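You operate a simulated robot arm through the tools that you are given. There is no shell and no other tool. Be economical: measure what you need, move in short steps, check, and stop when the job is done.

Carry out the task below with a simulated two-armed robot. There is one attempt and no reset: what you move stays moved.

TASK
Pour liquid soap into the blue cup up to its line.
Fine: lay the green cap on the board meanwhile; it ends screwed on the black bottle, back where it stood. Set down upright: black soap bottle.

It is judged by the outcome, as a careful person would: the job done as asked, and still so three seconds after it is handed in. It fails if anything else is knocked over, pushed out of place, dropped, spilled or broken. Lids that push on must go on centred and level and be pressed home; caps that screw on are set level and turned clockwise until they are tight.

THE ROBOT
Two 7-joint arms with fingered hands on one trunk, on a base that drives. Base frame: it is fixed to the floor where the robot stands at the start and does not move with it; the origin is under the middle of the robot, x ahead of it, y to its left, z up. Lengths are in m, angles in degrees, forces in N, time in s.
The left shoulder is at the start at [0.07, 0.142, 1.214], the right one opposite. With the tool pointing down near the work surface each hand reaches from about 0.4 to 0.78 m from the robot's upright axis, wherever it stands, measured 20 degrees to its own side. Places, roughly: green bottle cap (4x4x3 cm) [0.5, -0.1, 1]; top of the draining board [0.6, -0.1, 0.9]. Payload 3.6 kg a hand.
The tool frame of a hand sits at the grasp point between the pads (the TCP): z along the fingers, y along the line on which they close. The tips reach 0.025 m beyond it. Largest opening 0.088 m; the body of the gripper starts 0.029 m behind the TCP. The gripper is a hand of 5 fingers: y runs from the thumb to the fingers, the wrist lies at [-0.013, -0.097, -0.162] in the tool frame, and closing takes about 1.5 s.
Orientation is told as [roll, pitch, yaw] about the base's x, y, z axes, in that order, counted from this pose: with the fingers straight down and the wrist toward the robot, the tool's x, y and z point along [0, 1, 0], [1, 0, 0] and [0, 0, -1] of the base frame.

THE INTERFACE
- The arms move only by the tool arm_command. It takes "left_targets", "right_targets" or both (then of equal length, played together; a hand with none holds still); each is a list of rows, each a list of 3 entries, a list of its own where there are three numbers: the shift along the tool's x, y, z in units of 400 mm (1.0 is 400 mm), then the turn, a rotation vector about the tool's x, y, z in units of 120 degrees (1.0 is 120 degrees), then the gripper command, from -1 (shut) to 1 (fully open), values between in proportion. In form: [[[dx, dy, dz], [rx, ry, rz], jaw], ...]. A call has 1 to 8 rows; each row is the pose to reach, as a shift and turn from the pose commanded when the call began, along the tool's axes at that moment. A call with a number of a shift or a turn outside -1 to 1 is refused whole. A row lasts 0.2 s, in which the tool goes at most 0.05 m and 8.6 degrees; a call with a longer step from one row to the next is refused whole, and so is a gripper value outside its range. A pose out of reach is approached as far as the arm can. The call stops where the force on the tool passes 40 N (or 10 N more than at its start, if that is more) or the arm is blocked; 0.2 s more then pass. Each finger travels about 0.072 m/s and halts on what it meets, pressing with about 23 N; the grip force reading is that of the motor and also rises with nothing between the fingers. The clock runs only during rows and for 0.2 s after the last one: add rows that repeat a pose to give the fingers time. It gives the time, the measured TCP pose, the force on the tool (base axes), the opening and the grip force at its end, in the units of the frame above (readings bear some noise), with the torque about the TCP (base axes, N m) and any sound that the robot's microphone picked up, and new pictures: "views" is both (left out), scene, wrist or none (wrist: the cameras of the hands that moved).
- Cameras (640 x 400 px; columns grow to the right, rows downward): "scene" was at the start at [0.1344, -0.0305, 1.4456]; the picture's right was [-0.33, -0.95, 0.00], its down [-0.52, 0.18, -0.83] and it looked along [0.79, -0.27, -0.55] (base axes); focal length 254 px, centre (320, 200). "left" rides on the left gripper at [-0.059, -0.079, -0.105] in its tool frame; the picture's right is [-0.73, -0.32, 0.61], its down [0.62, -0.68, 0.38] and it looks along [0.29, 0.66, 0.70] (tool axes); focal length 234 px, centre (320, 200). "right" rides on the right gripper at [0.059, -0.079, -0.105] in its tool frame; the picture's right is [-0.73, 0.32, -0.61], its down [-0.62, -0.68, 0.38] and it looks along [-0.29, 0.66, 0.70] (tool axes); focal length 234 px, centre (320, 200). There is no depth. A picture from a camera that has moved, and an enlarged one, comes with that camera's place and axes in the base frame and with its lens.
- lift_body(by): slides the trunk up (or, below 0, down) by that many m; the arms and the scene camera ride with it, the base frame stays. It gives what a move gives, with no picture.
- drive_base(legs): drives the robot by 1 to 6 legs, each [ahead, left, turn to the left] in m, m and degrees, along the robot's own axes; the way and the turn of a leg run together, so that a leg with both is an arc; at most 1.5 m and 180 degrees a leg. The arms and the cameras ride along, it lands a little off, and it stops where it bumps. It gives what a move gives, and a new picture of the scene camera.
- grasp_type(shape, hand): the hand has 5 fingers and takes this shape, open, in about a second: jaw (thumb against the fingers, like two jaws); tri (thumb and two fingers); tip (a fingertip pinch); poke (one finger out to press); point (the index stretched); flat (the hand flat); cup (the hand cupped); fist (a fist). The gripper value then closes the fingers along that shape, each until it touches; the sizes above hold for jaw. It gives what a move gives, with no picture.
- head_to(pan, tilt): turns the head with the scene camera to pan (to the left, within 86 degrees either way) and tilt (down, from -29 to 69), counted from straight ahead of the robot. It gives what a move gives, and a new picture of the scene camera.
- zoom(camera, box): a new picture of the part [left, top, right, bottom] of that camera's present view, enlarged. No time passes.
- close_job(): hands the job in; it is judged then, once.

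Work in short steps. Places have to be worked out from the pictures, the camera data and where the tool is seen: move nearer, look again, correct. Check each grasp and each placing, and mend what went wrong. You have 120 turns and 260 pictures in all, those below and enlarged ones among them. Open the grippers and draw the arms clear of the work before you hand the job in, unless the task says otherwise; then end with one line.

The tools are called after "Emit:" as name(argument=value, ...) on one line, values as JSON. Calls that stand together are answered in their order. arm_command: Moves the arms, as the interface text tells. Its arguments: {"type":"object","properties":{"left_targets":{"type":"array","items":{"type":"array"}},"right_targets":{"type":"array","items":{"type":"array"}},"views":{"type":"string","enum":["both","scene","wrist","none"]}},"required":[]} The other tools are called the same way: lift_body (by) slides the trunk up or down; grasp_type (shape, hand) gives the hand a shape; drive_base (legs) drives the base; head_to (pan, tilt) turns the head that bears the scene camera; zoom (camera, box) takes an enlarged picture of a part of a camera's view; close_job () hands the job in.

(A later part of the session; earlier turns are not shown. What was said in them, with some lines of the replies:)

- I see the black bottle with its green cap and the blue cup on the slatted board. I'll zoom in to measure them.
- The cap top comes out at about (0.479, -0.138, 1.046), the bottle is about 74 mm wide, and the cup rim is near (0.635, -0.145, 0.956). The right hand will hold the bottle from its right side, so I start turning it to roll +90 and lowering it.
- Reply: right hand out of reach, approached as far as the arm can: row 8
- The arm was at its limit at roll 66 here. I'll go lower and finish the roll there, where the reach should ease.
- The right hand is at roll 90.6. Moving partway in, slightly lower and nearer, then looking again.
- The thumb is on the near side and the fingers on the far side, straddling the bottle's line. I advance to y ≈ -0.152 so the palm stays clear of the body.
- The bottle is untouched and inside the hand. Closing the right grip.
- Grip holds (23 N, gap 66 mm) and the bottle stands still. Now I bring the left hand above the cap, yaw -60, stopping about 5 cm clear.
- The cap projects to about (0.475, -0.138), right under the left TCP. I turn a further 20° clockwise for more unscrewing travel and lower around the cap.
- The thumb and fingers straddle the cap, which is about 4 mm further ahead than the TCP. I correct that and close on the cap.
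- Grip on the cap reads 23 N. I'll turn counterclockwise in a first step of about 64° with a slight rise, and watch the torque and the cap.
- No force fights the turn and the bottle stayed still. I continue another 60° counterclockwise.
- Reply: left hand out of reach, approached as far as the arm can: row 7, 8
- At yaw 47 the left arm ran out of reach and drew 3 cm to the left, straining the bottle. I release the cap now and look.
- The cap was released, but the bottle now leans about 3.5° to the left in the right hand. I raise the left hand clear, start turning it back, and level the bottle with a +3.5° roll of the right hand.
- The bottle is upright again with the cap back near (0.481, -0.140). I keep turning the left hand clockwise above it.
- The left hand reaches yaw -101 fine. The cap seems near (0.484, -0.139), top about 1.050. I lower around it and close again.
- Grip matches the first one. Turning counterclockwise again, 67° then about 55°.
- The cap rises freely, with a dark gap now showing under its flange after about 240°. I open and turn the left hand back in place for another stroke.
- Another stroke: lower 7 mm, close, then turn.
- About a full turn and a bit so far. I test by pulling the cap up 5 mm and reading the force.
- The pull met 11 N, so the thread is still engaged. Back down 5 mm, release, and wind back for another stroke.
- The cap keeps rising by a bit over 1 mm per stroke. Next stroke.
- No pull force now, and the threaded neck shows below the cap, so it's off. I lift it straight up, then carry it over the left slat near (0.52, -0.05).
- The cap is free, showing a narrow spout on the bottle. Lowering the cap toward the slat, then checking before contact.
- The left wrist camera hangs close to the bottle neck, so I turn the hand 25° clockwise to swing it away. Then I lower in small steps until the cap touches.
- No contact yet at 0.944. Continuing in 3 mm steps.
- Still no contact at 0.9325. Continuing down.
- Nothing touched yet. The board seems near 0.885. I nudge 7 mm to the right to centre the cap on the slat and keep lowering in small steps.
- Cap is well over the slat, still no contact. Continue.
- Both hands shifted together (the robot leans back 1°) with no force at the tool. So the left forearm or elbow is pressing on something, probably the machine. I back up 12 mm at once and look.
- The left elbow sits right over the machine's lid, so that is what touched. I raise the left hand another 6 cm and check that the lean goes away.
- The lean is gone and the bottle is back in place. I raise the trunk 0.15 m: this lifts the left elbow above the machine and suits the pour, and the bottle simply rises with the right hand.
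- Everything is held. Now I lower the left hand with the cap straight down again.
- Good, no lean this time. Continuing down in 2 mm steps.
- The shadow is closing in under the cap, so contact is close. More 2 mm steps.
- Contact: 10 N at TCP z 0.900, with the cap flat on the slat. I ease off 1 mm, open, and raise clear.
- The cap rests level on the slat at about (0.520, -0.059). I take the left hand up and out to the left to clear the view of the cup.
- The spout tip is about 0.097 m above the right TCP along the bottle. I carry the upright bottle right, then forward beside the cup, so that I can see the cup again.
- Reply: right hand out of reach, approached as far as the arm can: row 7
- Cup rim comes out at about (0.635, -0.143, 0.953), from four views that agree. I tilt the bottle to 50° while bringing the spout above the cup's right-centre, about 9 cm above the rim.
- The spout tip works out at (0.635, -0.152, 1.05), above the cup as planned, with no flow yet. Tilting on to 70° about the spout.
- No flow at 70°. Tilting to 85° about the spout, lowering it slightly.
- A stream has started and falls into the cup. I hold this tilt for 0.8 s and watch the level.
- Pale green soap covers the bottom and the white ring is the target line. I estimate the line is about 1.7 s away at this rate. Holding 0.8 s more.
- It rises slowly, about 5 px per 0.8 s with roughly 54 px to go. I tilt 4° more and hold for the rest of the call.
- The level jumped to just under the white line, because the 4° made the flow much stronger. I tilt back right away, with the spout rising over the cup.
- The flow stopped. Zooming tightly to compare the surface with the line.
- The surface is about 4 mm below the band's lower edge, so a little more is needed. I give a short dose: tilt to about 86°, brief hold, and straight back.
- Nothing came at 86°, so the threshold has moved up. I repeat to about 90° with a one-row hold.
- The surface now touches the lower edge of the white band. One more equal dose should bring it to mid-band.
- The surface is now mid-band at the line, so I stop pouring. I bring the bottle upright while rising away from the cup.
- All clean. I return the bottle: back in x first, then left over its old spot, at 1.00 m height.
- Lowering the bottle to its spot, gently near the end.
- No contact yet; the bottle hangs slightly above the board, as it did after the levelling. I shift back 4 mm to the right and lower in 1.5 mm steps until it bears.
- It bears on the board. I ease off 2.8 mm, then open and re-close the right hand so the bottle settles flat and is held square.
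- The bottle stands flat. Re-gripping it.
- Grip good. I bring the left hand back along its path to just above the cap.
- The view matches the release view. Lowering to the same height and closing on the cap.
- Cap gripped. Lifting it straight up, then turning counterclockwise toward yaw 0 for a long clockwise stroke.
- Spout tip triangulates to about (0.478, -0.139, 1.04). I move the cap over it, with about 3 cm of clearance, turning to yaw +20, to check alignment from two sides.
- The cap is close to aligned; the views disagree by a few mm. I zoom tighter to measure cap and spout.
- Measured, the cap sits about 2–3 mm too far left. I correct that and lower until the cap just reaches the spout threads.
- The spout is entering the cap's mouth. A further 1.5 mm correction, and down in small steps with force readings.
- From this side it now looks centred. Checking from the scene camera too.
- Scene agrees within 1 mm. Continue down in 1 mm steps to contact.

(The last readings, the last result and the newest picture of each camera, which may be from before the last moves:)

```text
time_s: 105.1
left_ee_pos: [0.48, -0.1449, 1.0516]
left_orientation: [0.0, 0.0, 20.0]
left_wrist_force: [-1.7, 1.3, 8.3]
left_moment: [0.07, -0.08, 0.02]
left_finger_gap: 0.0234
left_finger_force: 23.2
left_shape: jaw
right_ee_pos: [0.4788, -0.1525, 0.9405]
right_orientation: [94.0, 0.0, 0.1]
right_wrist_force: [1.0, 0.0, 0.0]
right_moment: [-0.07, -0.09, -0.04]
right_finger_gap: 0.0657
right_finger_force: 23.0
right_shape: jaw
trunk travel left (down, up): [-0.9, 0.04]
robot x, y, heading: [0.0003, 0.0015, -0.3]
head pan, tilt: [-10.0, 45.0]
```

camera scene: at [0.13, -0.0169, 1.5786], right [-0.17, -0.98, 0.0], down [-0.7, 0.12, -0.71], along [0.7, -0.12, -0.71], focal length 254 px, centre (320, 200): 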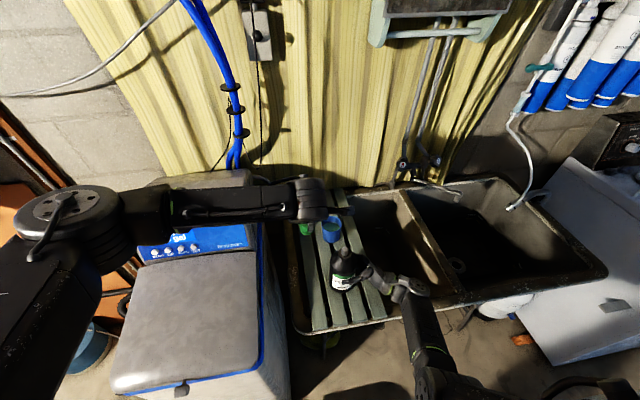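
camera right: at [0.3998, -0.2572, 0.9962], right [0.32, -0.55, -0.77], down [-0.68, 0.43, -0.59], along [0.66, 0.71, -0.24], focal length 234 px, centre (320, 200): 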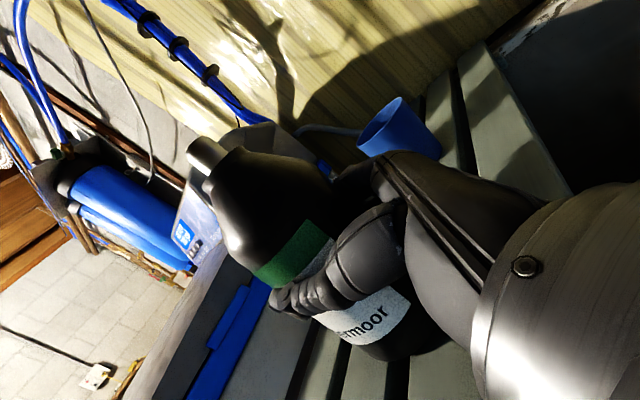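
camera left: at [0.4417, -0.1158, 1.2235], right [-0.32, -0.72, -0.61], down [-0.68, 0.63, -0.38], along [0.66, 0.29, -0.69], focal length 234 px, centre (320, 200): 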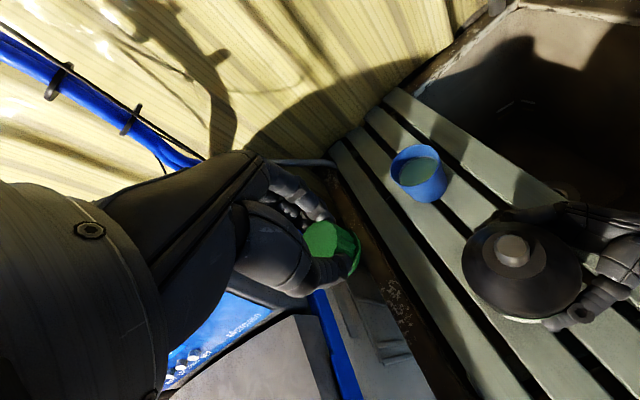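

Contact at 1.0516 with 8 N. Now I turn clockwise, letting it follow down slightly.

Emit:
arm_command(left_targets=[[[0, 0, 0], [0, 0, 0.07], -1], [[0, 0, 0.0005], [0, 0, 0.14], -1], [[0, 0, 0.001], [0, 0, 0.21], -1], [[0, 0, 0.001], [0, 0, 0.28], -1], [[0, 0, 0.0015], [0, 0, 0.35], -1], [[0, 0, 0.0015], [0, 0, 0.42], -1], [[0, 0, 0.002], [0, 0, 0.49], -1], [[0, 0, 0.002], [0, 0, 0.56], -1]], views="none")

Emit:
arm_command(left_targets=[[[0, 0, 0], [0, 0, 0.07], -1], [[0, 0, 0.0005], [0, 0, 0.14], -1], [[0, 0, 0.001], [0, 0, 0.21], -1], [[0, 0, 0.001], [0, 0, 0.28], -1], [[0, 0, 0.0015], [0, 0, 0.35], -1], [[0, 0, 0.0015], [0, 0, 0.42], -1], [[0, 0, 0.0015], [0, 0, 0.44], -1]], views="none")

Emit:
zoom(camera="right", box=[80, 40, 320, 220])

Emit:
zoom(camera="scene", box=[300, 210, 400, 285])

```text
time_s: 106.9
left_ee_pos: [0.479, -0.1446, 1.0511]
left_orientation: [0.0, -0.1, -47.5]
left_wrist_force: [-5.2, 2.9, 15.6]
left_moment: [0.08, 0.15, 0.04]
left_finger_gap: 0.0235
left_finger_force: 22.7
left_shape: jaw
right_ee_pos: [0.4784, -0.1523, 0.9415]
right_orientation: [93.9, -0.1, 0.0]
right_wrist_force: [6.8, -5.8, 0.1]
right_moment: [-0.06, -0.02, -0.16]
right_finger_gap: 0.0648
right_finger_force: 23.2
right_shape: jaw
trunk travel left (down, up): [-0.9, 0.04]
robot x, y, heading: [-0.0002, 0.0007, -0.1]
head pan, tilt: [-10.0, 45.0]
```

```text
time_s: 108.5
left_ee_pos: [0.4792, -0.1444, 1.0507]
left_orientation: [-0.1, 0.0, -100.4]
left_wrist_force: [-3.2, 7.9, 16.0]
left_moment: [0.14, 0.07, 0.01]
left_finger_gap: 0.0237
left_finger_force: 23.1
left_shape: jaw
right_ee_pos: [0.4784, -0.1524, 0.9409]
right_orientation: [93.9, -0.1, 0.0]
right_wrist_force: [2.9, -10.5, -1.0]
right_moment: [-0.03, -0.11, -0.14]
right_finger_gap: 0.0647
right_finger_force: 22.8
right_shape: jaw
trunk travel left (down, up): [-0.9, 0.04]
robot x, y, heading: [0.0029, 0.0005, -0.2]
head pan, tilt: [-10.0, 45.0]
```

```text
2.22 times, centred on (200, 130) of right
camera zoom: at [0.399, -0.2609, 0.9923], right [0.32, -0.56, -0.77], down [-0.68, 0.43, -0.6], along [0.66, 0.71, -0.24], focal length 520 px, centre (587, 356)
```

zoom: 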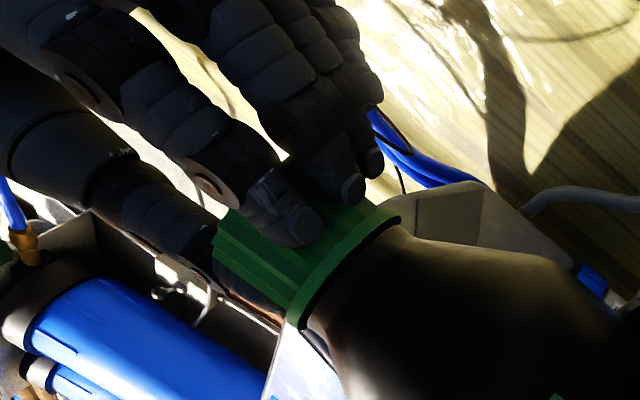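

```text
5.33 times, centred on (350, 248) of scene
camera zoom: at [0.1278, -0.0156, 1.5789], right [-0.17, -0.98, 0.0], down [-0.7, 0.12, -0.71], along [0.7, -0.12, -0.71], focal length 1352 px, centre (160, -53)
```

zoom: 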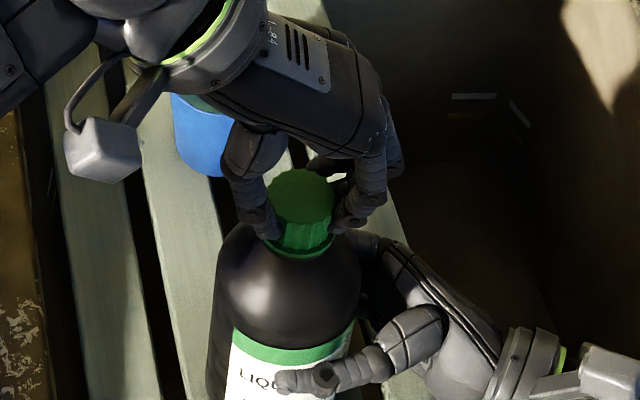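

The cap is threading: it sits close to the shoulder and level. The side force suggests the axis is a few mm to the left. I release, wind back to yaw +20, re-centring to y ≈ -0.141.

Emit:
arm_command(left_targets=[[[0, 0, -0.004], [0, 0, 0], -0.3], [[0, 0, -0.004], [0, 0, 0], 0.4], [[0, 0, -0.004], [0, 0, 0], 1], [[0, 0, -0.004], [0, 0, 0], 1], [[0, -0.004, -0.015], [0, 0, -0.07], 1], [[0, -0.008, -0.015], [0, 0, -0.14], 1], [[0, -0.008, -0.015], [0, 0, -0.21], 1], [[0, -0.008, -0.015], [0, 0, -0.28], 1]], views="none")

Emit:
zoom(camera="right", box=[80, 40, 320, 220])

Emit:
zoom(camera="scene", box=[300, 210, 400, 285])

```text
time_s: 110.3
left_ee_pos: [0.4809, -0.1414, 1.0562]
left_orientation: [0.0, 0.0, -66.5]
left_wrist_force: [0.7, -0.5, 0.1]
left_moment: [0.02, 0.03, 0.0]
left_finger_gap: 0.0878
left_finger_force: 0.0
left_shape: jaw
right_ee_pos: [0.4794, -0.1517, 0.9395]
right_orientation: [94.1, 0.0, 0.0]
right_wrist_force: [-1.5, 1.3, 2.2]
right_moment: [0.02, -0.1, 0.02]
right_finger_gap: 0.0643
right_finger_force: 23.1
right_shape: jaw
trunk travel left (down, up): [-0.9, 0.04]
robot x, y, heading: [-0.003, -0.0015, 0.2]
head pan, tilt: [-10.0, 45.0]
```

```text
2.22 times, centred on (200, 130) of right
camera zoom: at [0.4003, -0.2607, 0.9917], right [0.32, -0.56, -0.77], down [-0.68, 0.43, -0.6], along [0.66, 0.71, -0.24], focal length 520 px, centre (587, 356)
```

zoom: 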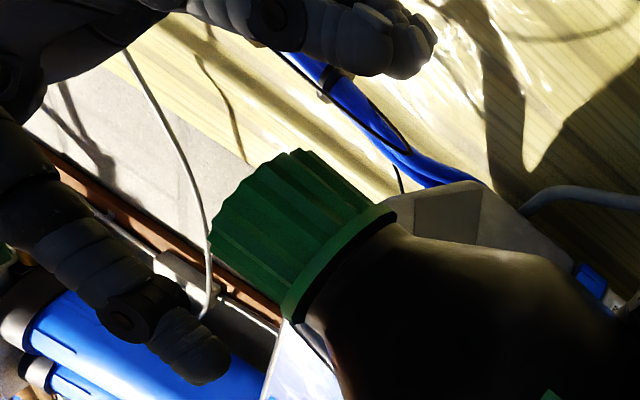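

```text
5.33 times, centred on (350, 248) of scene
camera zoom: at [0.1299, -0.0156, 1.5786], right [-0.17, -0.98, 0.0], down [-0.7, 0.12, -0.71], along [0.7, -0.12, -0.71], focal length 1352 px, centre (160, -53)
```

zoom: 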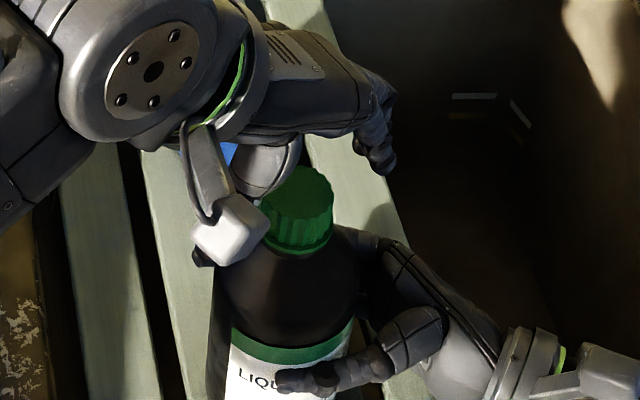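

Cap level and concentric. Finishing the wind-back, then gripping for the second clockwise stroke.

Emit:
arm_command(left_targets=[[[0, 0, 0], [0, 0, -0.07], 1], [[0, 0, 0], [0, 0, -0.14], 1], [[0, 0, 0], [0, 0, -0.21], 1], [[0, 0, 0], [0, 0, -0.28], 1], [[0, 0, 0], [0, 0, -0.35], 1], [[0, 0, 0], [0, 0, -0.42], 1], [[0, 0, 0], [0, 0, -0.49], 1], [[0, 0, 0], [0, 0, -0.56], 1]], views="none")

Emit:
arm_command(left_targets=[[[0, 0, 0], [0, 0, -0.07], 1], [[0, 0, 0.01], [0, 0, -0.14], 1], [[0, 0, 0.02], [0, 0, -0.16], 0.6], [[0, 0, 0.02], [0, 0, -0.16], 0.1], [[0, 0, 0.02], [0, 0, -0.16], -0.4], [[0, 0, 0.02], [0, 0, -0.16], -1], [[0, 0, 0.02], [0, 0, -0.16], -1], [[0, 0, 0.02], [0, 0, -0.16], -1]], views="none")

Emit:
zoom(camera="right", box=[80, 40, 320, 220])

```text
time_s: 112.1
left_ee_pos: [0.4809, -0.141, 1.0556]
left_orientation: [0.2, 0.0, 0.6]
left_wrist_force: [0.3, -0.1, -0.2]
left_moment: [0.02, 0.0, 0.0]
left_finger_gap: 0.0876
left_finger_force: 0.0
left_shape: jaw
right_ee_pos: [0.4789, -0.1528, 0.9406]
right_orientation: [94.0, 0.0, 0.0]
right_wrist_force: [-0.5, 1.3, 2.0]
right_moment: [-0.01, -0.1, -0.01]
right_finger_gap: 0.0645
right_finger_force: 23.7
right_shape: jaw
trunk travel left (down, up): [-0.9, 0.04]
robot x, y, heading: [0.0018, 0.0016, 0.2]
head pan, tilt: [-10.0, 45.0]
```

```text
time_s: 113.9
left_ee_pos: [0.4813, -0.141, 1.0482]
left_orientation: [0.1, -0.1, 19.8]
left_wrist_force: [-1.3, 0.5, -0.2]
left_moment: [0.02, 0.05, 0.02]
left_finger_gap: 0.0235
left_finger_force: 22.9
left_shape: jaw
right_ee_pos: [0.4787, -0.1524, 0.9394]
right_orientation: [93.9, 0.0, 0.0]
right_wrist_force: [1.0, 0.7, 2.6]
right_moment: [0.01, -0.02, -0.05]
right_finger_gap: 0.0646
right_finger_force: 22.8
right_shape: jaw
trunk travel left (down, up): [-0.9, 0.04]
robot x, y, heading: [0.0016, 0.0006, -0.1]
head pan, tilt: [-10.0, 45.0]
```

```text
2.22 times, centred on (200, 130) of right
camera zoom: at [0.4006, -0.2608, 0.9917], right [0.32, -0.56, -0.77], down [-0.68, 0.43, -0.6], along [0.66, 0.71, -0.24], focal length 520 px, centre (587, 356)
```

zoom: 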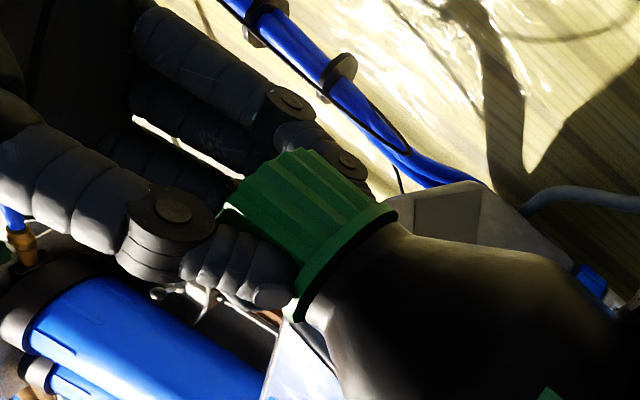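

Centred with negligible side force now. Second clockwise stroke, 120°.

Emit:
arm_command(left_targets=[[[0, 0, 0], [0, 0, 0.07], -1], [[0, 0, 0.0005], [0, 0, 0.14], -1], [[0, 0, 0.001], [0, 0, 0.21], -1], [[0, 0, 0.001], [0, 0, 0.28], -1], [[0, 0, 0.0015], [0, 0, 0.35], -1], [[0, 0, 0.0015], [0, 0, 0.42], -1], [[0, 0, 0.002], [0, 0, 0.49], -1], [[0, 0, 0.002], [0, 0, 0.56], -1]], views="none")

Emit:
arm_command(left_targets=[[[0, 0, 0], [0, 0, 0.07], -1], [[0, 0, 0.0005], [0, 0, 0.14], -1], [[0, 0, 0.001], [0, 0, 0.21], -1], [[0, 0, 0.001], [0, 0, 0.28], -1], [[0, 0, 0.0015], [0, 0, 0.35], -1], [[0, 0, 0.0015], [0, 0, 0.42], -1], [[0, 0, 0.0015], [0, 0, 0.44], -1]], views="none")

Emit:
zoom(camera="right", box=[80, 40, 320, 220])

```text
time_s: 115.7
left_ee_pos: [0.4807, -0.1406, 1.0467]
left_orientation: [0.0, -0.1, -47.6]
left_wrist_force: [2.4, 4.0, -0.2]
left_moment: [0.07, 0.02, 0.03]
left_finger_gap: 0.0229
left_finger_force: 22.9
left_shape: jaw
right_ee_pos: [0.4795, -0.1523, 0.9404]
right_orientation: [93.9, 0.0, 0.0]
right_wrist_force: [-2.4, -6.3, 3.8]
right_moment: [0.09, -0.19, -0.09]
right_finger_gap: 0.0639
right_finger_force: 22.4
right_shape: jaw
trunk travel left (down, up): [-0.9, 0.04]
robot x, y, heading: [0.0023, -0.0005, -0.3]
head pan, tilt: [-10.0, 45.0]
```

```text
time_s: 117.3
left_ee_pos: [0.48, -0.1411, 1.0457]
left_orientation: [0.0, -0.1, -100.3]
left_wrist_force: [4.1, 1.1, 0.7]
left_moment: [0.01, -0.04, 0.06]
left_finger_gap: 0.0228
left_finger_force: 23.3
left_shape: jaw
right_ee_pos: [0.4786, -0.1514, 0.9404]
right_orientation: [94.0, 0.0, 0.1]
right_wrist_force: [-5.4, -2.1, 3.5]
right_moment: [0.05, -0.27, -0.03]
right_finger_gap: 0.0632
right_finger_force: 23.1
right_shape: jaw
trunk travel left (down, up): [-0.9, 0.04]
robot x, y, heading: [0.0012, -0.001, 0.1]
head pan, tilt: [-10.0, 45.0]
```

```text
2.22 times, centred on (200, 130) of right
camera zoom: at [0.3999, -0.2605, 0.9918], right [0.32, -0.56, -0.77], down [-0.68, 0.43, -0.6], along [0.66, 0.71, -0.24], focal length 520 px, centre (587, 356)
```

zoom: 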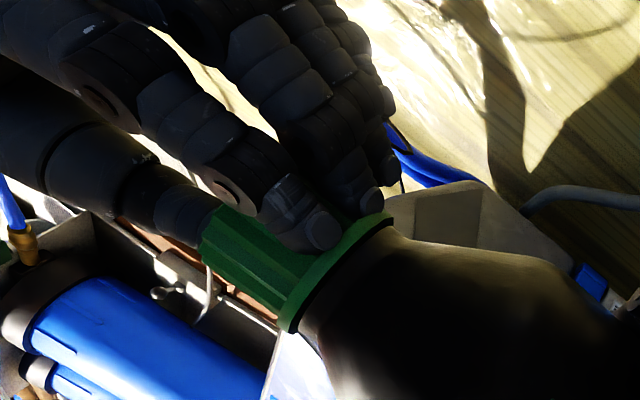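

Threading smoothly. Third stroke: release, wind back, re-grip.

Emit:
arm_command(left_targets=[[[0, 0, 0], [0, 0, 0], -0.3], [[0, 0, 0], [0, 0, 0], 0.4], [[0, 0, 0], [0, 0, 0], 1], [[0, 0, 0], [0, 0, 0], 1], [[0, 0, -0.01], [0, 0, -0.07], 1], [[0, 0, -0.015], [0, 0, -0.14], 1], [[0, 0, -0.015], [0, 0, -0.21], 1], [[0, 0, -0.015], [0, 0, -0.28], 1]], views="none")

Emit:
zoom(camera="scene", box=[290, 200, 410, 290])

Emit:
arm_command(left_targets=[[[0, 0, 0], [0, 0, -0.07], 1], [[0, 0, 0], [0, 0, -0.14], 1], [[0, 0, 0], [0, 0, -0.21], 1], [[0, 0, 0], [0, 0, -0.28], 1], [[0, 0, 0], [0, 0, -0.35], 1], [[0, 0, 0], [0, 0, -0.42], 1], [[0, 0, 0], [0, 0, -0.49], 1], [[0, 0, 0], [0, 0, -0.56], 1]], views="none")

Emit:
zoom(camera="right", box=[80, 40, 400, 280])

```text
time_s: 119.1
left_ee_pos: [0.4813, -0.1407, 1.0521]
left_orientation: [0.0, 0.0, -66.5]
left_wrist_force: [0.0, 1.4, -0.1]
left_moment: [-0.01, -0.03, -0.01]
left_finger_gap: 0.0877
left_finger_force: 0.1
left_shape: jaw
right_ee_pos: [0.4794, -0.1528, 0.9396]
right_orientation: [94.0, -0.1, 0.0]
right_wrist_force: [0.9, 2.2, 2.1]
right_moment: [0.04, -0.18, 0.04]
right_finger_gap: 0.0636
right_finger_force: 23.2
right_shape: jaw
trunk travel left (down, up): [-0.9, 0.04]
robot x, y, heading: [0.0006, -0.0011, -0.2]
head pan, tilt: [-10.0, 45.0]
```

```text
4.44 times, centred on (350, 245) of scene
camera zoom: at [0.1299, -0.0154, 1.5786], right [-0.17, -0.98, 0.0], down [-0.7, 0.12, -0.71], along [0.7, -0.12, -0.71], focal length 1126 px, centre (187, 0)
```

zoom: 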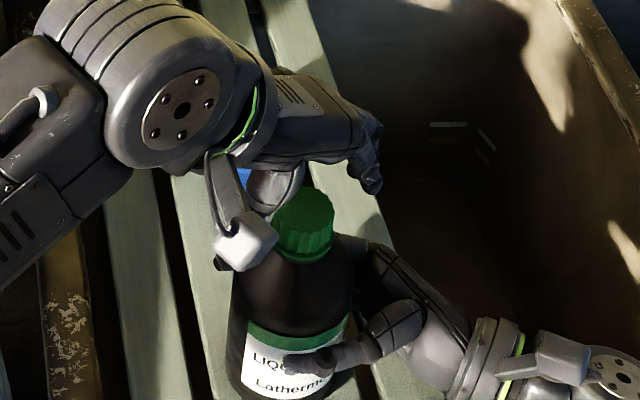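

```text
time_s: 120.9
left_ee_pos: [0.4817, -0.1411, 1.0516]
left_orientation: [0.0, -0.1, 0.7]
left_wrist_force: [-1.0, 0.0, 0.2]
left_moment: [0.0, 0.0, -0.03]
left_finger_gap: 0.0877
left_finger_force: 0.1
left_shape: jaw
right_ee_pos: [0.4789, -0.1518, 0.9397]
right_orientation: [94.0, -0.1, 0.1]
right_wrist_force: [-0.4, 0.3, 1.5]
right_moment: [-0.02, -0.07, 0.01]
right_finger_gap: 0.0634
right_finger_force: 22.9
right_shape: jaw
trunk travel left (down, up): [-0.9, 0.04]
robot x, y, heading: [-0.0035, -0.0002, -0.1]
head pan, tilt: [-10.0, 45.0]
```

```text
1.67 times, centred on (240, 160) of right
camera zoom: at [0.4006, -0.2611, 0.9915], right [0.32, -0.55, -0.77], down [-0.68, 0.43, -0.6], along [0.66, 0.71, -0.24], focal length 390 px, centre (453, 267)
```

zoom: 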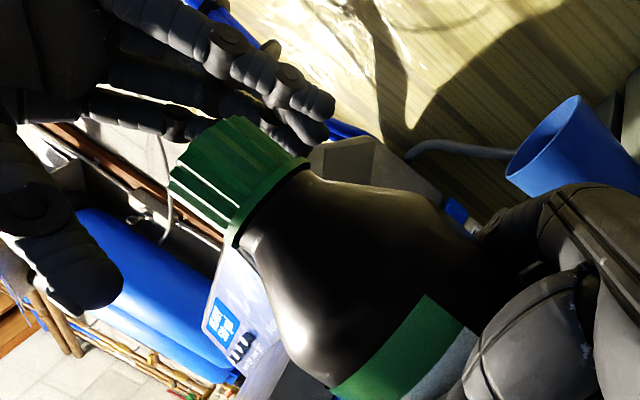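

Bottle steady, cap level. Gripping and making the third stroke.

Emit:
arm_command(left_targets=[[[0, 0, 0], [0, 0, -0.07], 1], [[0, 0, 0.01], [0, 0, -0.14], 1], [[0, 0, 0.017], [0, 0, -0.16], 0.6], [[0, 0, 0.017], [0, 0, -0.16], 0.1], [[0, 0, 0.017], [0, 0, -0.16], -0.4], [[0, 0, 0.017], [0, 0, -0.16], -1], [[0, 0, 0.017], [0, 0, -0.16], -1], [[0, 0, 0.017], [0, 0, -0.16], -1]], views="none")

Emit:
arm_command(left_targets=[[[0, 0, 0], [0, 0, 0.07], -1], [[0, 0, 0.0005], [0, 0, 0.14], -1], [[0, 0, 0.001], [0, 0, 0.21], -1], [[0, 0, 0.001], [0, 0, 0.28], -1], [[0, 0, 0.0015], [0, 0, 0.35], -1], [[0, 0, 0.0015], [0, 0, 0.42], -1], [[0, 0, 0.002], [0, 0, 0.49], -1], [[0, 0, 0.002], [0, 0, 0.56], -1]], views="none")

Emit:
arm_command(left_targets=[[[0, 0, 0], [0, 0, 0.07], -1], [[0, 0, 0.0005], [0, 0, 0.14], -1], [[0, 0, 0.001], [0, 0, 0.21], -1], [[0, 0, 0.001], [0, 0, 0.28], -1], [[0, 0, 0.0015], [0, 0, 0.35], -1], [[0, 0, 0.0015], [0, 0, 0.42], -1], [[0, 0, 0.0015], [0, 0, 0.44], -1]], views="none")

Emit:
zoom(camera="right", box=[80, 40, 400, 280])

```text
time_s: 122.7
left_ee_pos: [0.4808, -0.1422, 1.0458]
left_orientation: [-0.1, 0.0, 19.8]
left_wrist_force: [-1.9, 0.2, -0.5]
left_moment: [0.02, 0.02, 0.0]
left_finger_gap: 0.0243
left_finger_force: 22.7
left_shape: jaw
right_ee_pos: [0.4797, -0.1519, 0.9412]
right_orientation: [94.0, 0.1, 0.0]
right_wrist_force: [3.1, 0.8, 2.3]
right_moment: [-0.03, -0.01, -0.05]
right_finger_gap: 0.0636
right_finger_force: 23.0
right_shape: jaw
trunk travel left (down, up): [-0.9, 0.04]
robot x, y, heading: [0.0013, 0.0026, 0.1]
head pan, tilt: [-10.0, 45.0]
```

```text
time_s: 124.5
left_ee_pos: [0.4812, -0.1421, 1.0438]
left_orientation: [0.1, 0.0, -47.5]
left_wrist_force: [0.7, 0.5, -1.0]
left_moment: [0.02, 0.02, 0.03]
left_finger_gap: 0.0241
left_finger_force: 23.3
left_shape: jaw
right_ee_pos: [0.4796, -0.1519, 0.9399]
right_orientation: [94.0, 0.0, 0.0]
right_wrist_force: [-0.2, -0.6, 2.2]
right_moment: [0.01, -0.12, -0.05]
right_finger_gap: 0.0635
right_finger_force: 23.2
right_shape: jaw
trunk travel left (down, up): [-0.9, 0.04]
robot x, y, heading: [-0.0032, 0.0006, -0.0]
head pan, tilt: [-10.0, 45.0]
```

```text
time_s: 126.1
left_ee_pos: [0.4799, -0.1421, 1.0435]
left_orientation: [0.0, 0.0, -100.3]
left_wrist_force: [1.7, -0.2, -1.8]
left_moment: [-0.08, 0.0, 0.06]
left_finger_gap: 0.0239
left_finger_force: 23.2
left_shape: jaw
right_ee_pos: [0.4792, -0.1519, 0.9398]
right_orientation: [93.9, -0.1, 0.0]
right_wrist_force: [-2.9, 0.3, 1.0]
right_moment: [-0.05, -0.2, 0.0]
right_finger_gap: 0.0637
right_finger_force: 23.0
right_shape: jaw
trunk travel left (down, up): [-0.9, 0.04]
robot x, y, heading: [-0.0008, 0.0022, -0.1]
head pan, tilt: [-10.0, 45.0]
```

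```text
1.67 times, centred on (240, 160) of right
camera zoom: at [0.4005, -0.2607, 0.9915], right [0.32, -0.56, -0.77], down [-0.68, 0.43, -0.6], along [0.66, 0.71, -0.24], focal length 390 px, centre (453, 267)
```

zoom: 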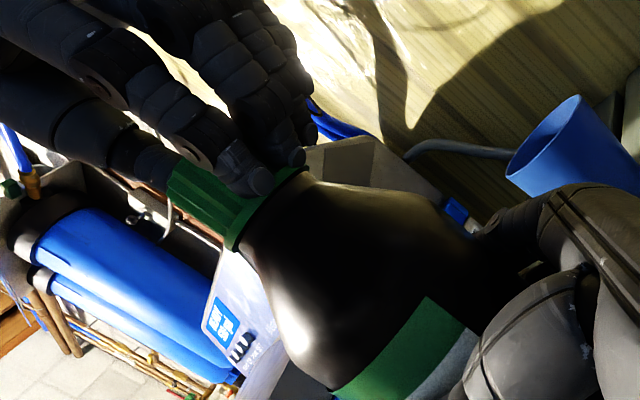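

The flange is almost down on the shoulder. Fourth stroke, watching for torque to rise.

Emit:
arm_command(left_targets=[[[0, 0, 0], [0, 0, 0], -0.3], [[0, 0, 0], [0, 0, 0], 0.4], [[0, 0, 0], [0, 0, 0], 1], [[0, 0, 0], [0, 0, 0], 1], [[0, 0, -0.01], [0, 0, -0.07], 1], [[0, 0, -0.015], [0, 0, -0.14], 1], [[0, 0, -0.015], [0, 0, -0.21], 1], [[0, 0, -0.015], [0, 0, -0.28], 1]], views="none")

Emit:
arm_command(left_targets=[[[0, 0, 0], [0, 0, -0.07], 1], [[0, 0, 0], [0, 0, -0.14], 1], [[0, 0, 0], [0, 0, -0.21], 1], [[0, 0, 0], [0, 0, -0.28], 1], [[0, 0, 0], [0, 0, -0.35], 1], [[0, 0, 0], [0, 0, -0.42], 1], [[0, 0, 0], [0, 0, -0.49], 1], [[0, 0, 0], [0, 0, -0.56], 1]], views="none")

Emit:
arm_command(left_targets=[[[0, 0, 0], [0, 0, -0.07], 1], [[0, 0, 0.01], [0, 0, -0.14], 1], [[0, 0, 0.015], [0, 0, -0.16], 0.6], [[0, 0, 0.015], [0, 0, -0.16], 0.1], [[0, 0, 0.015], [0, 0, -0.16], -0.4], [[0, 0, 0.015], [0, 0, -0.16], -1], [[0, 0, 0.015], [0, 0, -0.16], -1], [[0, 0, 0.015], [0, 0, -0.16], -1]], views="none")

Emit:
arm_command(left_targets=[[[0, 0, 0], [0, 0, 0.07], -1], [[0, 0, 0.0005], [0, 0, 0.14], -1], [[0, 0, 0.001], [0, 0, 0.21], -1], [[0, 0, 0.001], [0, 0, 0.28], -1]], views="none")

Emit:
zoom(camera="right", box=[80, 40, 400, 280])

```text
time_s: 127.9
left_ee_pos: [0.4797, -0.1419, 1.0497]
left_orientation: [0.0, 0.0, -66.5]
left_wrist_force: [0.2, -0.2, -0.3]
left_moment: [0.01, 0.0, -0.02]
left_finger_gap: 0.0879
left_finger_force: 0.0
left_shape: jaw
right_ee_pos: [0.4793, -0.152, 0.9398]
right_orientation: [94.1, 0.0, 0.0]
right_wrist_force: [1.1, 0.6, 1.6]
right_moment: [-0.03, -0.12, 0.0]
right_finger_gap: 0.0638
right_finger_force: 22.6
right_shape: jaw
trunk travel left (down, up): [-0.9, 0.04]
robot x, y, heading: [-0.0029, -0.0004, 0.1]
head pan, tilt: [-10.0, 45.0]
```

```text
time_s: 129.7
left_ee_pos: [0.4824, -0.1419, 1.0494]
left_orientation: [0.1, -0.1, 0.7]
left_wrist_force: [-0.3, -0.5, -0.1]
left_moment: [-0.02, -0.01, 0.01]
left_finger_gap: 0.0876
left_finger_force: 0.0
left_shape: jaw
right_ee_pos: [0.4793, -0.1519, 0.9399]
right_orientation: [94.1, 0.0, 0.0]
right_wrist_force: [-0.1, 0.6, 2.5]
right_moment: [-0.02, -0.1, -0.04]
right_finger_gap: 0.0635
right_finger_force: 22.8
right_shape: jaw
trunk travel left (down, up): [-0.9, 0.04]
robot x, y, heading: [-0.0015, -0.0027, -0.1]
head pan, tilt: [-10.0, 45.0]
```

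```text
time_s: 131.5
left_ee_pos: [0.4815, -0.1412, 1.044]
left_orientation: [0.0, 0.0, 19.7]
left_wrist_force: [-2.1, -0.2, 0.6]
left_moment: [0.0, 0.03, 0.03]
left_finger_gap: 0.0244
left_finger_force: 23.3
left_shape: jaw
right_ee_pos: [0.4799, -0.1519, 0.9402]
right_orientation: [93.9, 0.0, 0.0]
right_wrist_force: [1.9, 2.1, 1.8]
right_moment: [-0.04, 0.03, -0.01]
right_finger_gap: 0.0638
right_finger_force: 23.1
right_shape: jaw
trunk travel left (down, up): [-0.9, 0.04]
robot x, y, heading: [0.0004, 0.0017, 0.1]
head pan, tilt: [-10.0, 45.0]
```

```text
time_s: 132.5
left_ee_pos: [0.4819, -0.141, 1.0444]
left_orientation: [0.0, -0.1, -13.9]
left_wrist_force: [-0.3, 4.2, 0.5]
left_moment: [0.13, -0.04, 0.19]
left_finger_gap: 0.0229
left_finger_force: 22.7
left_shape: jaw
right_ee_pos: [0.4791, -0.1517, 0.9404]
right_orientation: [94.1, -0.1, 0.0]
right_wrist_force: [-0.2, -6.0, 5.3]
right_moment: [0.02, -0.16, -0.24]
right_finger_gap: 0.0636
right_finger_force: 23.1
right_shape: jaw
trunk travel left (down, up): [-0.9, 0.04]
robot x, y, heading: [0.003, 0.0001, 0.2]
head pan, tilt: [-10.0, 45.0]
```

```text
1.67 times, centred on (240, 160) of right
camera zoom: at [0.4003, -0.2607, 0.992], right [0.32, -0.56, -0.77], down [-0.68, 0.43, -0.6], along [0.66, 0.71, -0.24], focal length 390 px, centre (453, 267)
```

zoom: 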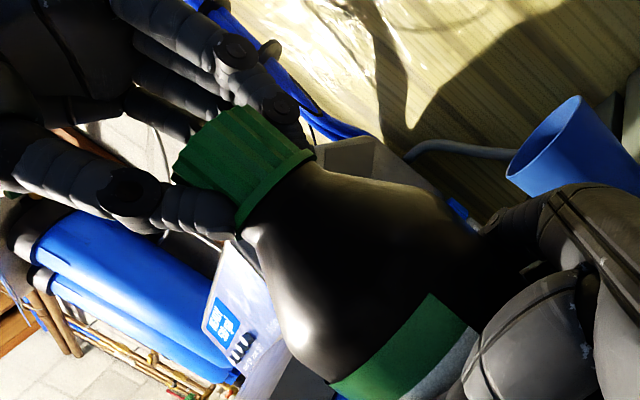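

Torque has jumped to 0.19 N m with the flange on the shoulder, so it is nearly tight. I turn another 16° to make it firm.

Emit:
arm_command(left_targets=[[[0, 0, 0], [0, 0, 0.05], -1], [[0, 0, 0], [0, 0, 0.1], -1], [[0, 0, 0], [0, 0, 0.135], -1]], views="none")

Emit:
zoom(camera="right", box=[80, 40, 400, 280])

Emit:
zoom(camera="scene", box=[290, 200, 410, 290])

```text
time_s: 133.3
left_ee_pos: [0.4814, -0.1419, 1.0441]
left_orientation: [0.1, -0.1, -30.0]
left_wrist_force: [3.7, 5.5, 1.2]
left_moment: [0.21, -0.29, 0.31]
left_finger_gap: 0.0219
left_finger_force: 23.1
left_shape: jaw
right_ee_pos: [0.4797, -0.1535, 0.9413]
right_orientation: [94.1, -0.2, 0.1]
right_wrist_force: [-4.0, -9.2, 7.5]
right_moment: [0.04, -0.27, -0.27]
right_finger_gap: 0.0631
right_finger_force: 23.1
right_shape: jaw
trunk travel left (down, up): [-0.9, 0.04]
robot x, y, heading: [0.0007, 0.0009, 0.2]
head pan, tilt: [-10.0, 45.0]
```

```text
1.67 times, centred on (240, 160) of right
camera zoom: at [0.3999, -0.2611, 0.9919], right [0.32, -0.56, -0.77], down [-0.68, 0.43, -0.6], along [0.66, 0.71, -0.24], focal length 390 px, centre (453, 267)
```

zoom: 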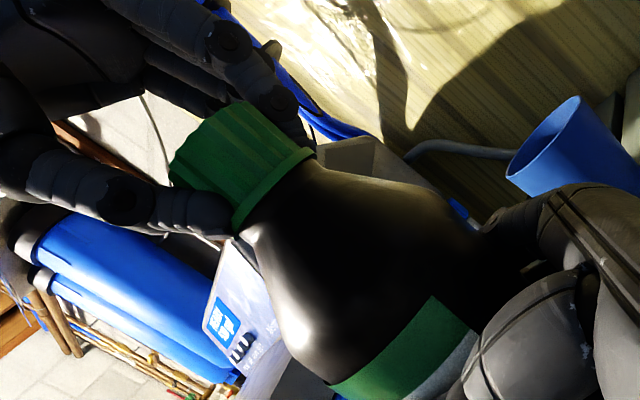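

```text
4.44 times, centred on (350, 245) of scene
camera zoom: at [0.1293, -0.0159, 1.5787], right [-0.17, -0.98, 0.0], down [-0.7, 0.12, -0.71], along [0.7, -0.12, -0.71], focal length 1126 px, centre (187, 0)
```

zoom: 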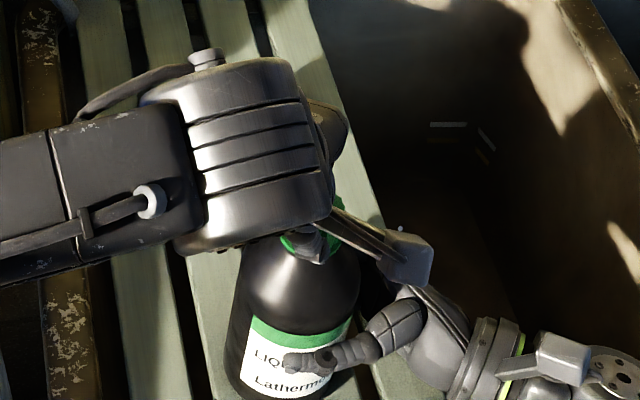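

Torque 0.31 N m and rising. One more 12° to see whether it stalls.

Emit:
arm_command(left_targets=[[[0, 0, 0], [0, 0, 0.05], -1], [[0, 0, 0], [0, 0, 0.1], -1], [[0, 0, 0], [0, 0, 0.1], -1]], views="none")

Emit:
zoom(camera="right", box=[80, 40, 400, 280])

```text
time_s: 134.1
left_ee_pos: [0.4803, -0.1405, 1.043]
left_orientation: [0.1, -0.1, -42.1]
left_wrist_force: [7.4, 5.1, 0.7]
left_moment: [0.13, -0.38, 0.43]
left_finger_gap: 0.0211
left_finger_force: 22.9
left_shape: jaw
right_ee_pos: [0.4783, -0.1515, 0.9415]
right_orientation: [94.0, -0.1, -0.1]
right_wrist_force: [-6.6, -6.5, 8.1]
right_moment: [0.02, -0.38, -0.3]
right_finger_gap: 0.0623
right_finger_force: 22.6
right_shape: jaw
trunk travel left (down, up): [-0.9, 0.04]
robot x, y, heading: [0.0017, -0.0001, 0.2]
head pan, tilt: [-10.0, 45.0]
```

```text
1.67 times, centred on (240, 160) of right
camera zoom: at [0.3998, -0.2611, 0.9918], right [0.32, -0.55, -0.77], down [-0.68, 0.43, -0.6], along [0.66, 0.71, -0.24], focal length 390 px, centre (453, 267)
```

zoom: 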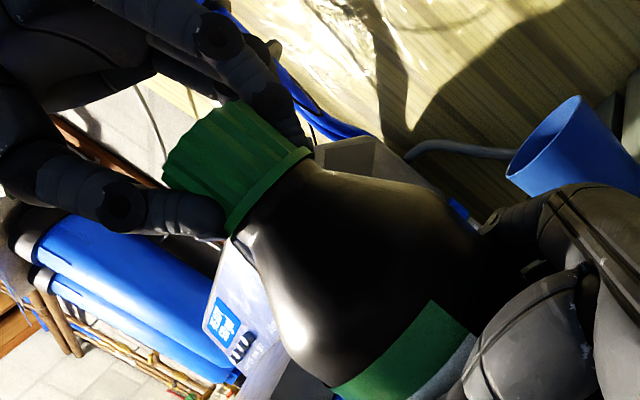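

Torque is up to 0.43 N m and the grip is starting to yield: the cap is tight. I release the left hand and lift it straight off.

Emit:
arm_command(left_targets=[[[0, 0, 0], [0, 0, 0], -0.4], [[0, 0, 0], [0, 0, 0], 0.3], [[0, 0, 0], [0, 0, 0], 1], [[0, 0, 0], [0, 0, 0], 1], [[0, 0, -0.06], [0, 0, 0], 1], [[0, 0, -0.14], [0, 0, 0], 1], [[0, 0, -0.24], [0, 0, 0], 1], [[0, 0, -0.34], [0, 0, 0], 1]], views="none")

Emit:
zoom(camera="right", box=[80, 40, 480, 340])

Emit:
zoom(camera="left", box=[220, 120, 540, 360])

```text
time_s: 135.9
left_ee_pos: [0.4835, -0.1409, 1.1806]
left_orientation: [0.0, 0.0, -42.0]
left_wrist_force: [-0.9, 1.4, -0.2]
left_moment: [0.03, 0.02, 0.02]
left_finger_gap: 0.0874
left_finger_force: 0.1
left_shape: jaw
right_ee_pos: [0.4789, -0.1519, 0.9406]
right_orientation: [94.1, 0.0, -0.1]
right_wrist_force: [-0.9, 1.3, 3.1]
right_moment: [-0.04, -0.07, 0.01]
right_finger_gap: 0.0628
right_finger_force: 24.0
right_shape: jaw
trunk travel left (down, up): [-0.9, 0.04]
robot x, y, heading: [-0.002, 0.0039, 0.1]
head pan, tilt: [-10.0, 45.0]
```

```text
1.33 times, centred on (280, 190) of right
camera zoom: at [0.4004, -0.2604, 0.9917], right [0.32, -0.56, -0.77], down [-0.68, 0.43, -0.6], along [0.66, 0.71, -0.24], focal length 312 px, centre (373, 213)
```

zoom: 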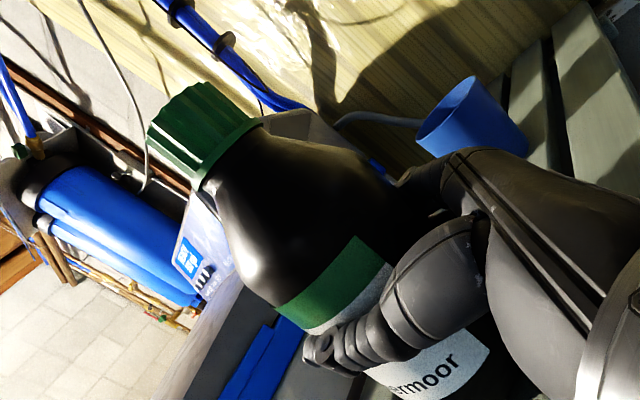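

```text
1.67 times, centred on (380, 240) of left
camera zoom: at [0.3844, -0.1325, 1.2861], right [-0.73, -0.32, -0.61], down [-0.09, 0.92, -0.38], along [0.68, -0.22, -0.7], focal length 390 px, centre (220, 133)
```

zoom: 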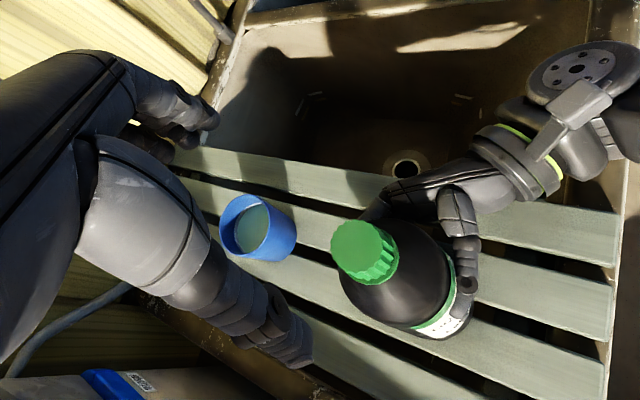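

Cap on, level and seated. Now I open the right hand first, then withdraw both arms.

Emit:
arm_command(right_targets=[[[0, 0, 0], [0, 0, 0], -0.4], [[0, 0, 0], [0, 0, 0], 0.3], [[0, 0, 0], [0, 0, 0], 1], [[0, 0, 0], [0, 0, 0], 1], [[0, 0, 0], [0, 0, 0], 1]], views="none")

Emit:
zoom(camera="left", box=[340, 180, 540, 330])

Emit:
zoom(camera="right", box=[80, 40, 480, 340])

```text
time_s: 137.1
left_ee_pos: [0.4831, -0.1425, 1.1808]
left_orientation: [0.1, 0.0, -41.9]
left_wrist_force: [0.8, 0.3, 0.6]
left_moment: [0.0, -0.01, 0.01]
left_finger_gap: 0.0875
left_finger_force: 0.1
left_shape: jaw
right_ee_pos: [0.479, -0.1528, 0.9394]
right_orientation: [94.0, -0.1, 0.1]
right_wrist_force: [0.1, -0.2, -0.3]
right_moment: [-0.02, -0.03, 0.01]
right_finger_gap: 0.088
right_finger_force: 0.1
right_shape: jaw
trunk travel left (down, up): [-0.9, 0.04]
robot x, y, heading: [0.0003, -0.0019, 0.0]
head pan, tilt: [-10.0, 45.0]
```

```text
2.67 times, centred on (440, 255) of left
camera zoom: at [0.3847, -0.1331, 1.2856], right [-0.73, -0.32, -0.61], down [-0.09, 0.92, -0.38], along [0.68, -0.22, -0.7], focal length 624 px, centre (0, 53)
```

zoom: 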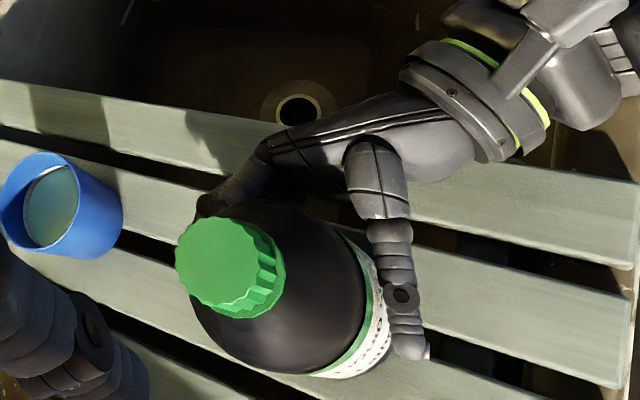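

```text
1.33 times, centred on (280, 190) of right
camera zoom: at [0.4005, -0.2609, 0.9916], right [0.32, -0.56, -0.77], down [-0.68, 0.43, -0.6], along [0.66, 0.71, -0.24], focal length 312 px, centre (373, 213)
```

zoom: 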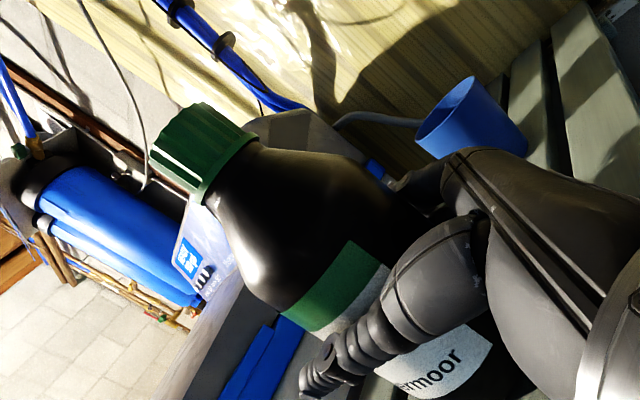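

The bottle stands flat. The thumb has more clearance than the fingers, so I shift 2.5 mm forward while backing the right hand out slowly, and take the left hand away up-left.

Emit:
arm_command(right_targets=[[[0, 0.006, 0], [0, 0, 0], 1], [[0, 0.006, -0.04], [0, 0, 0], 1], [[0, 0.006, -0.08], [0, 0, 0], 1], [[0, 0.006, -0.13], [0, 0, 0], 1], [[0, 0.006, -0.19], [0, 0, 0], 1], [[0, 0.006, -0.26], [0, 0, 0], 1], [[0, 0.006, -0.34], [0, 0, 0], 1], [[0.02, 0, -0.42], [0, 0, 0], 1]], left_targets=[[[0, 0, -0.02], [0, 0, 0], 1], [[0.03, -0.06, -0.04], [0, 0, 0], 1], [[0.06, -0.13, -0.06], [0, 0, 0], 1], [[0.1, -0.2, -0.08], [0, 0, 0], 1], [[0.13, -0.27, -0.1], [0, 0, 0], 1], [[0.17, -0.34, -0.12], [0, 0, 0], 1], [[0.2, -0.41, -0.14], [0, 0, 0], 1], [[0.238, -0.483, -0.15], [0, 0, 0], 1]], views="scene")

Emit:
zoom(camera="scene", box=[280, 180, 420, 285])

```text
time_s: 138.9
left_ee_pos: [0.3993, 0.0601, 1.2387]
left_orientation: [0.0, -0.2, -41.9]
left_wrist_force: [-1.0, -0.6, -0.6]
left_moment: [-0.01, 0.03, -0.01]
left_finger_gap: 0.0879
left_finger_force: 0.0
left_shape: jaw
right_ee_pos: [0.4788, -0.278, 0.9348]
right_orientation: [93.8, 0.0, 0.0]
right_wrist_force: [-0.4, 0.1, -0.6]
right_moment: [0.0, -0.02, -0.05]
right_finger_gap: 0.0878
right_finger_force: 0.1
right_shape: jaw
right hand out of reach, approached as far as the arm can: row 7, 8
trunk travel left (down, up): [-0.9, 0.04]
robot x, y, heading: [-0.0023, 0.0011, 0.1]
head pan, tilt: [-10.0, 45.0]
camera scene: at [0.1291, -0.0137, 1.5787], right [-0.17, -0.98, 0.0], down [-0.7, 0.12, -0.71], along [0.7, -0.12, -0.71], focal length 254 px, centre (320, 200)
```

scene: 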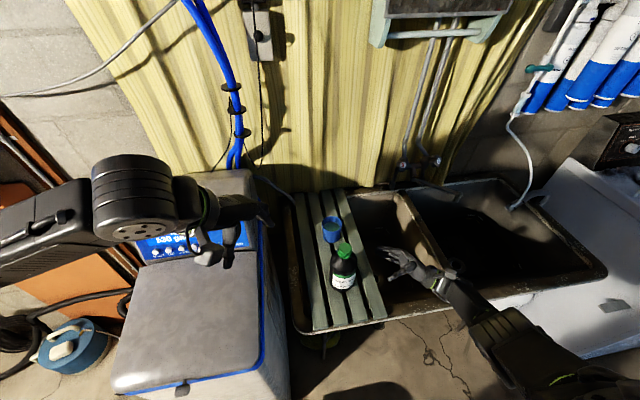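

```text
3.81 times, centred on (350, 232) of scene
camera zoom: at [0.1291, -0.0137, 1.5787], right [-0.17, -0.98, 0.0], down [-0.7, 0.12, -0.71], along [0.7, -0.12, -0.71], focal length 966 px, centre (206, 76)
```

zoom: 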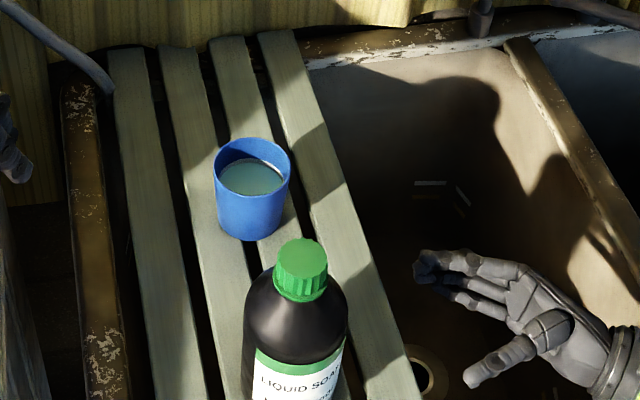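

Both arms are clear, and the bottle stands upright at about (0.477, -0.136), its original spot. A last close look at cap and cup level.

Emit:
zoom(camera="scene", box=[318, 208, 366, 244])

Emit:
zoom(camera="scene", box=[325, 235, 365, 295])

Emit:
zoom(camera="right", box=[100, 60, 420, 300])

```text
11.11 times, centred on (342, 226) of scene
camera zoom: at [0.1291, -0.0137, 1.5787], right [-0.17, -0.98, 0.0], down [-0.7, 0.12, -0.71], along [0.7, -0.12, -0.71], focal length 2816 px, centre (76, -89)
```

zoom: 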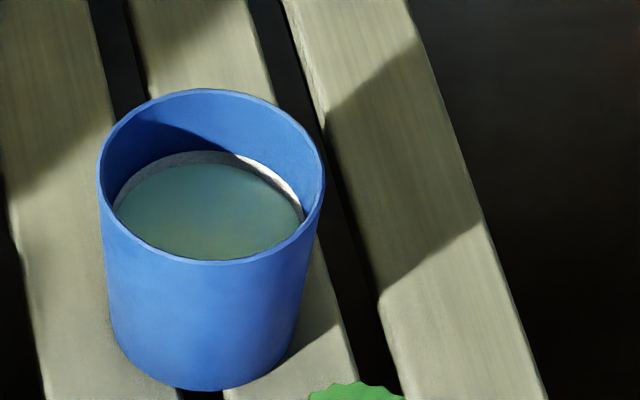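

```text
6.67 times, centred on (345, 265) of scene
camera zoom: at [0.1291, -0.0137, 1.5787], right [-0.17, -0.98, 0.0], down [-0.7, 0.12, -0.71], along [0.7, -0.12, -0.71], focal length 1690 px, centre (153, -233)
```

zoom: 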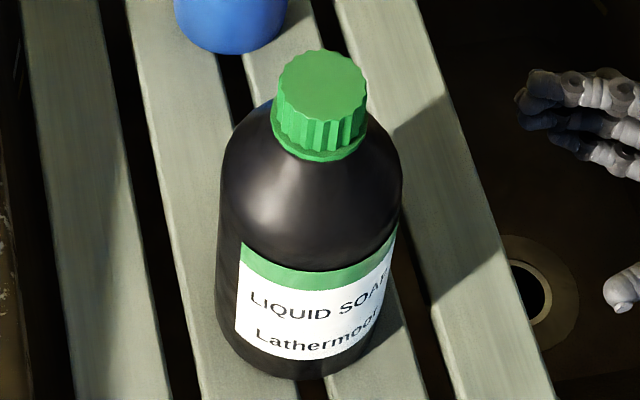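

```text
1.67 times, centred on (260, 180) of right
camera zoom: at [0.3996, -0.3857, 0.9869], right [0.32, -0.56, -0.76], down [-0.68, 0.43, -0.6], along [0.66, 0.71, -0.24], focal length 390 px, centre (420, 233)
```

zoom: 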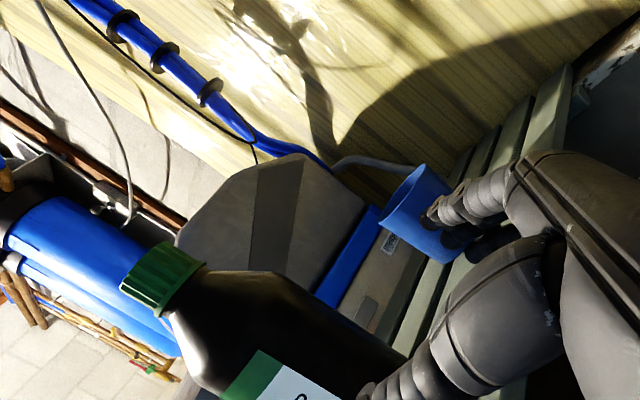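

The cap is level and tight, the soap is at the white line, nothing is spilled, and the arms are clear with grippers open. Handing in.

Emit:
close_job()

```text
The job is handed in.
```

The blue cup is filled with soap to about the middle of its white line. The green cap is screwed tight on the black bottle, which stands upright back where it was.
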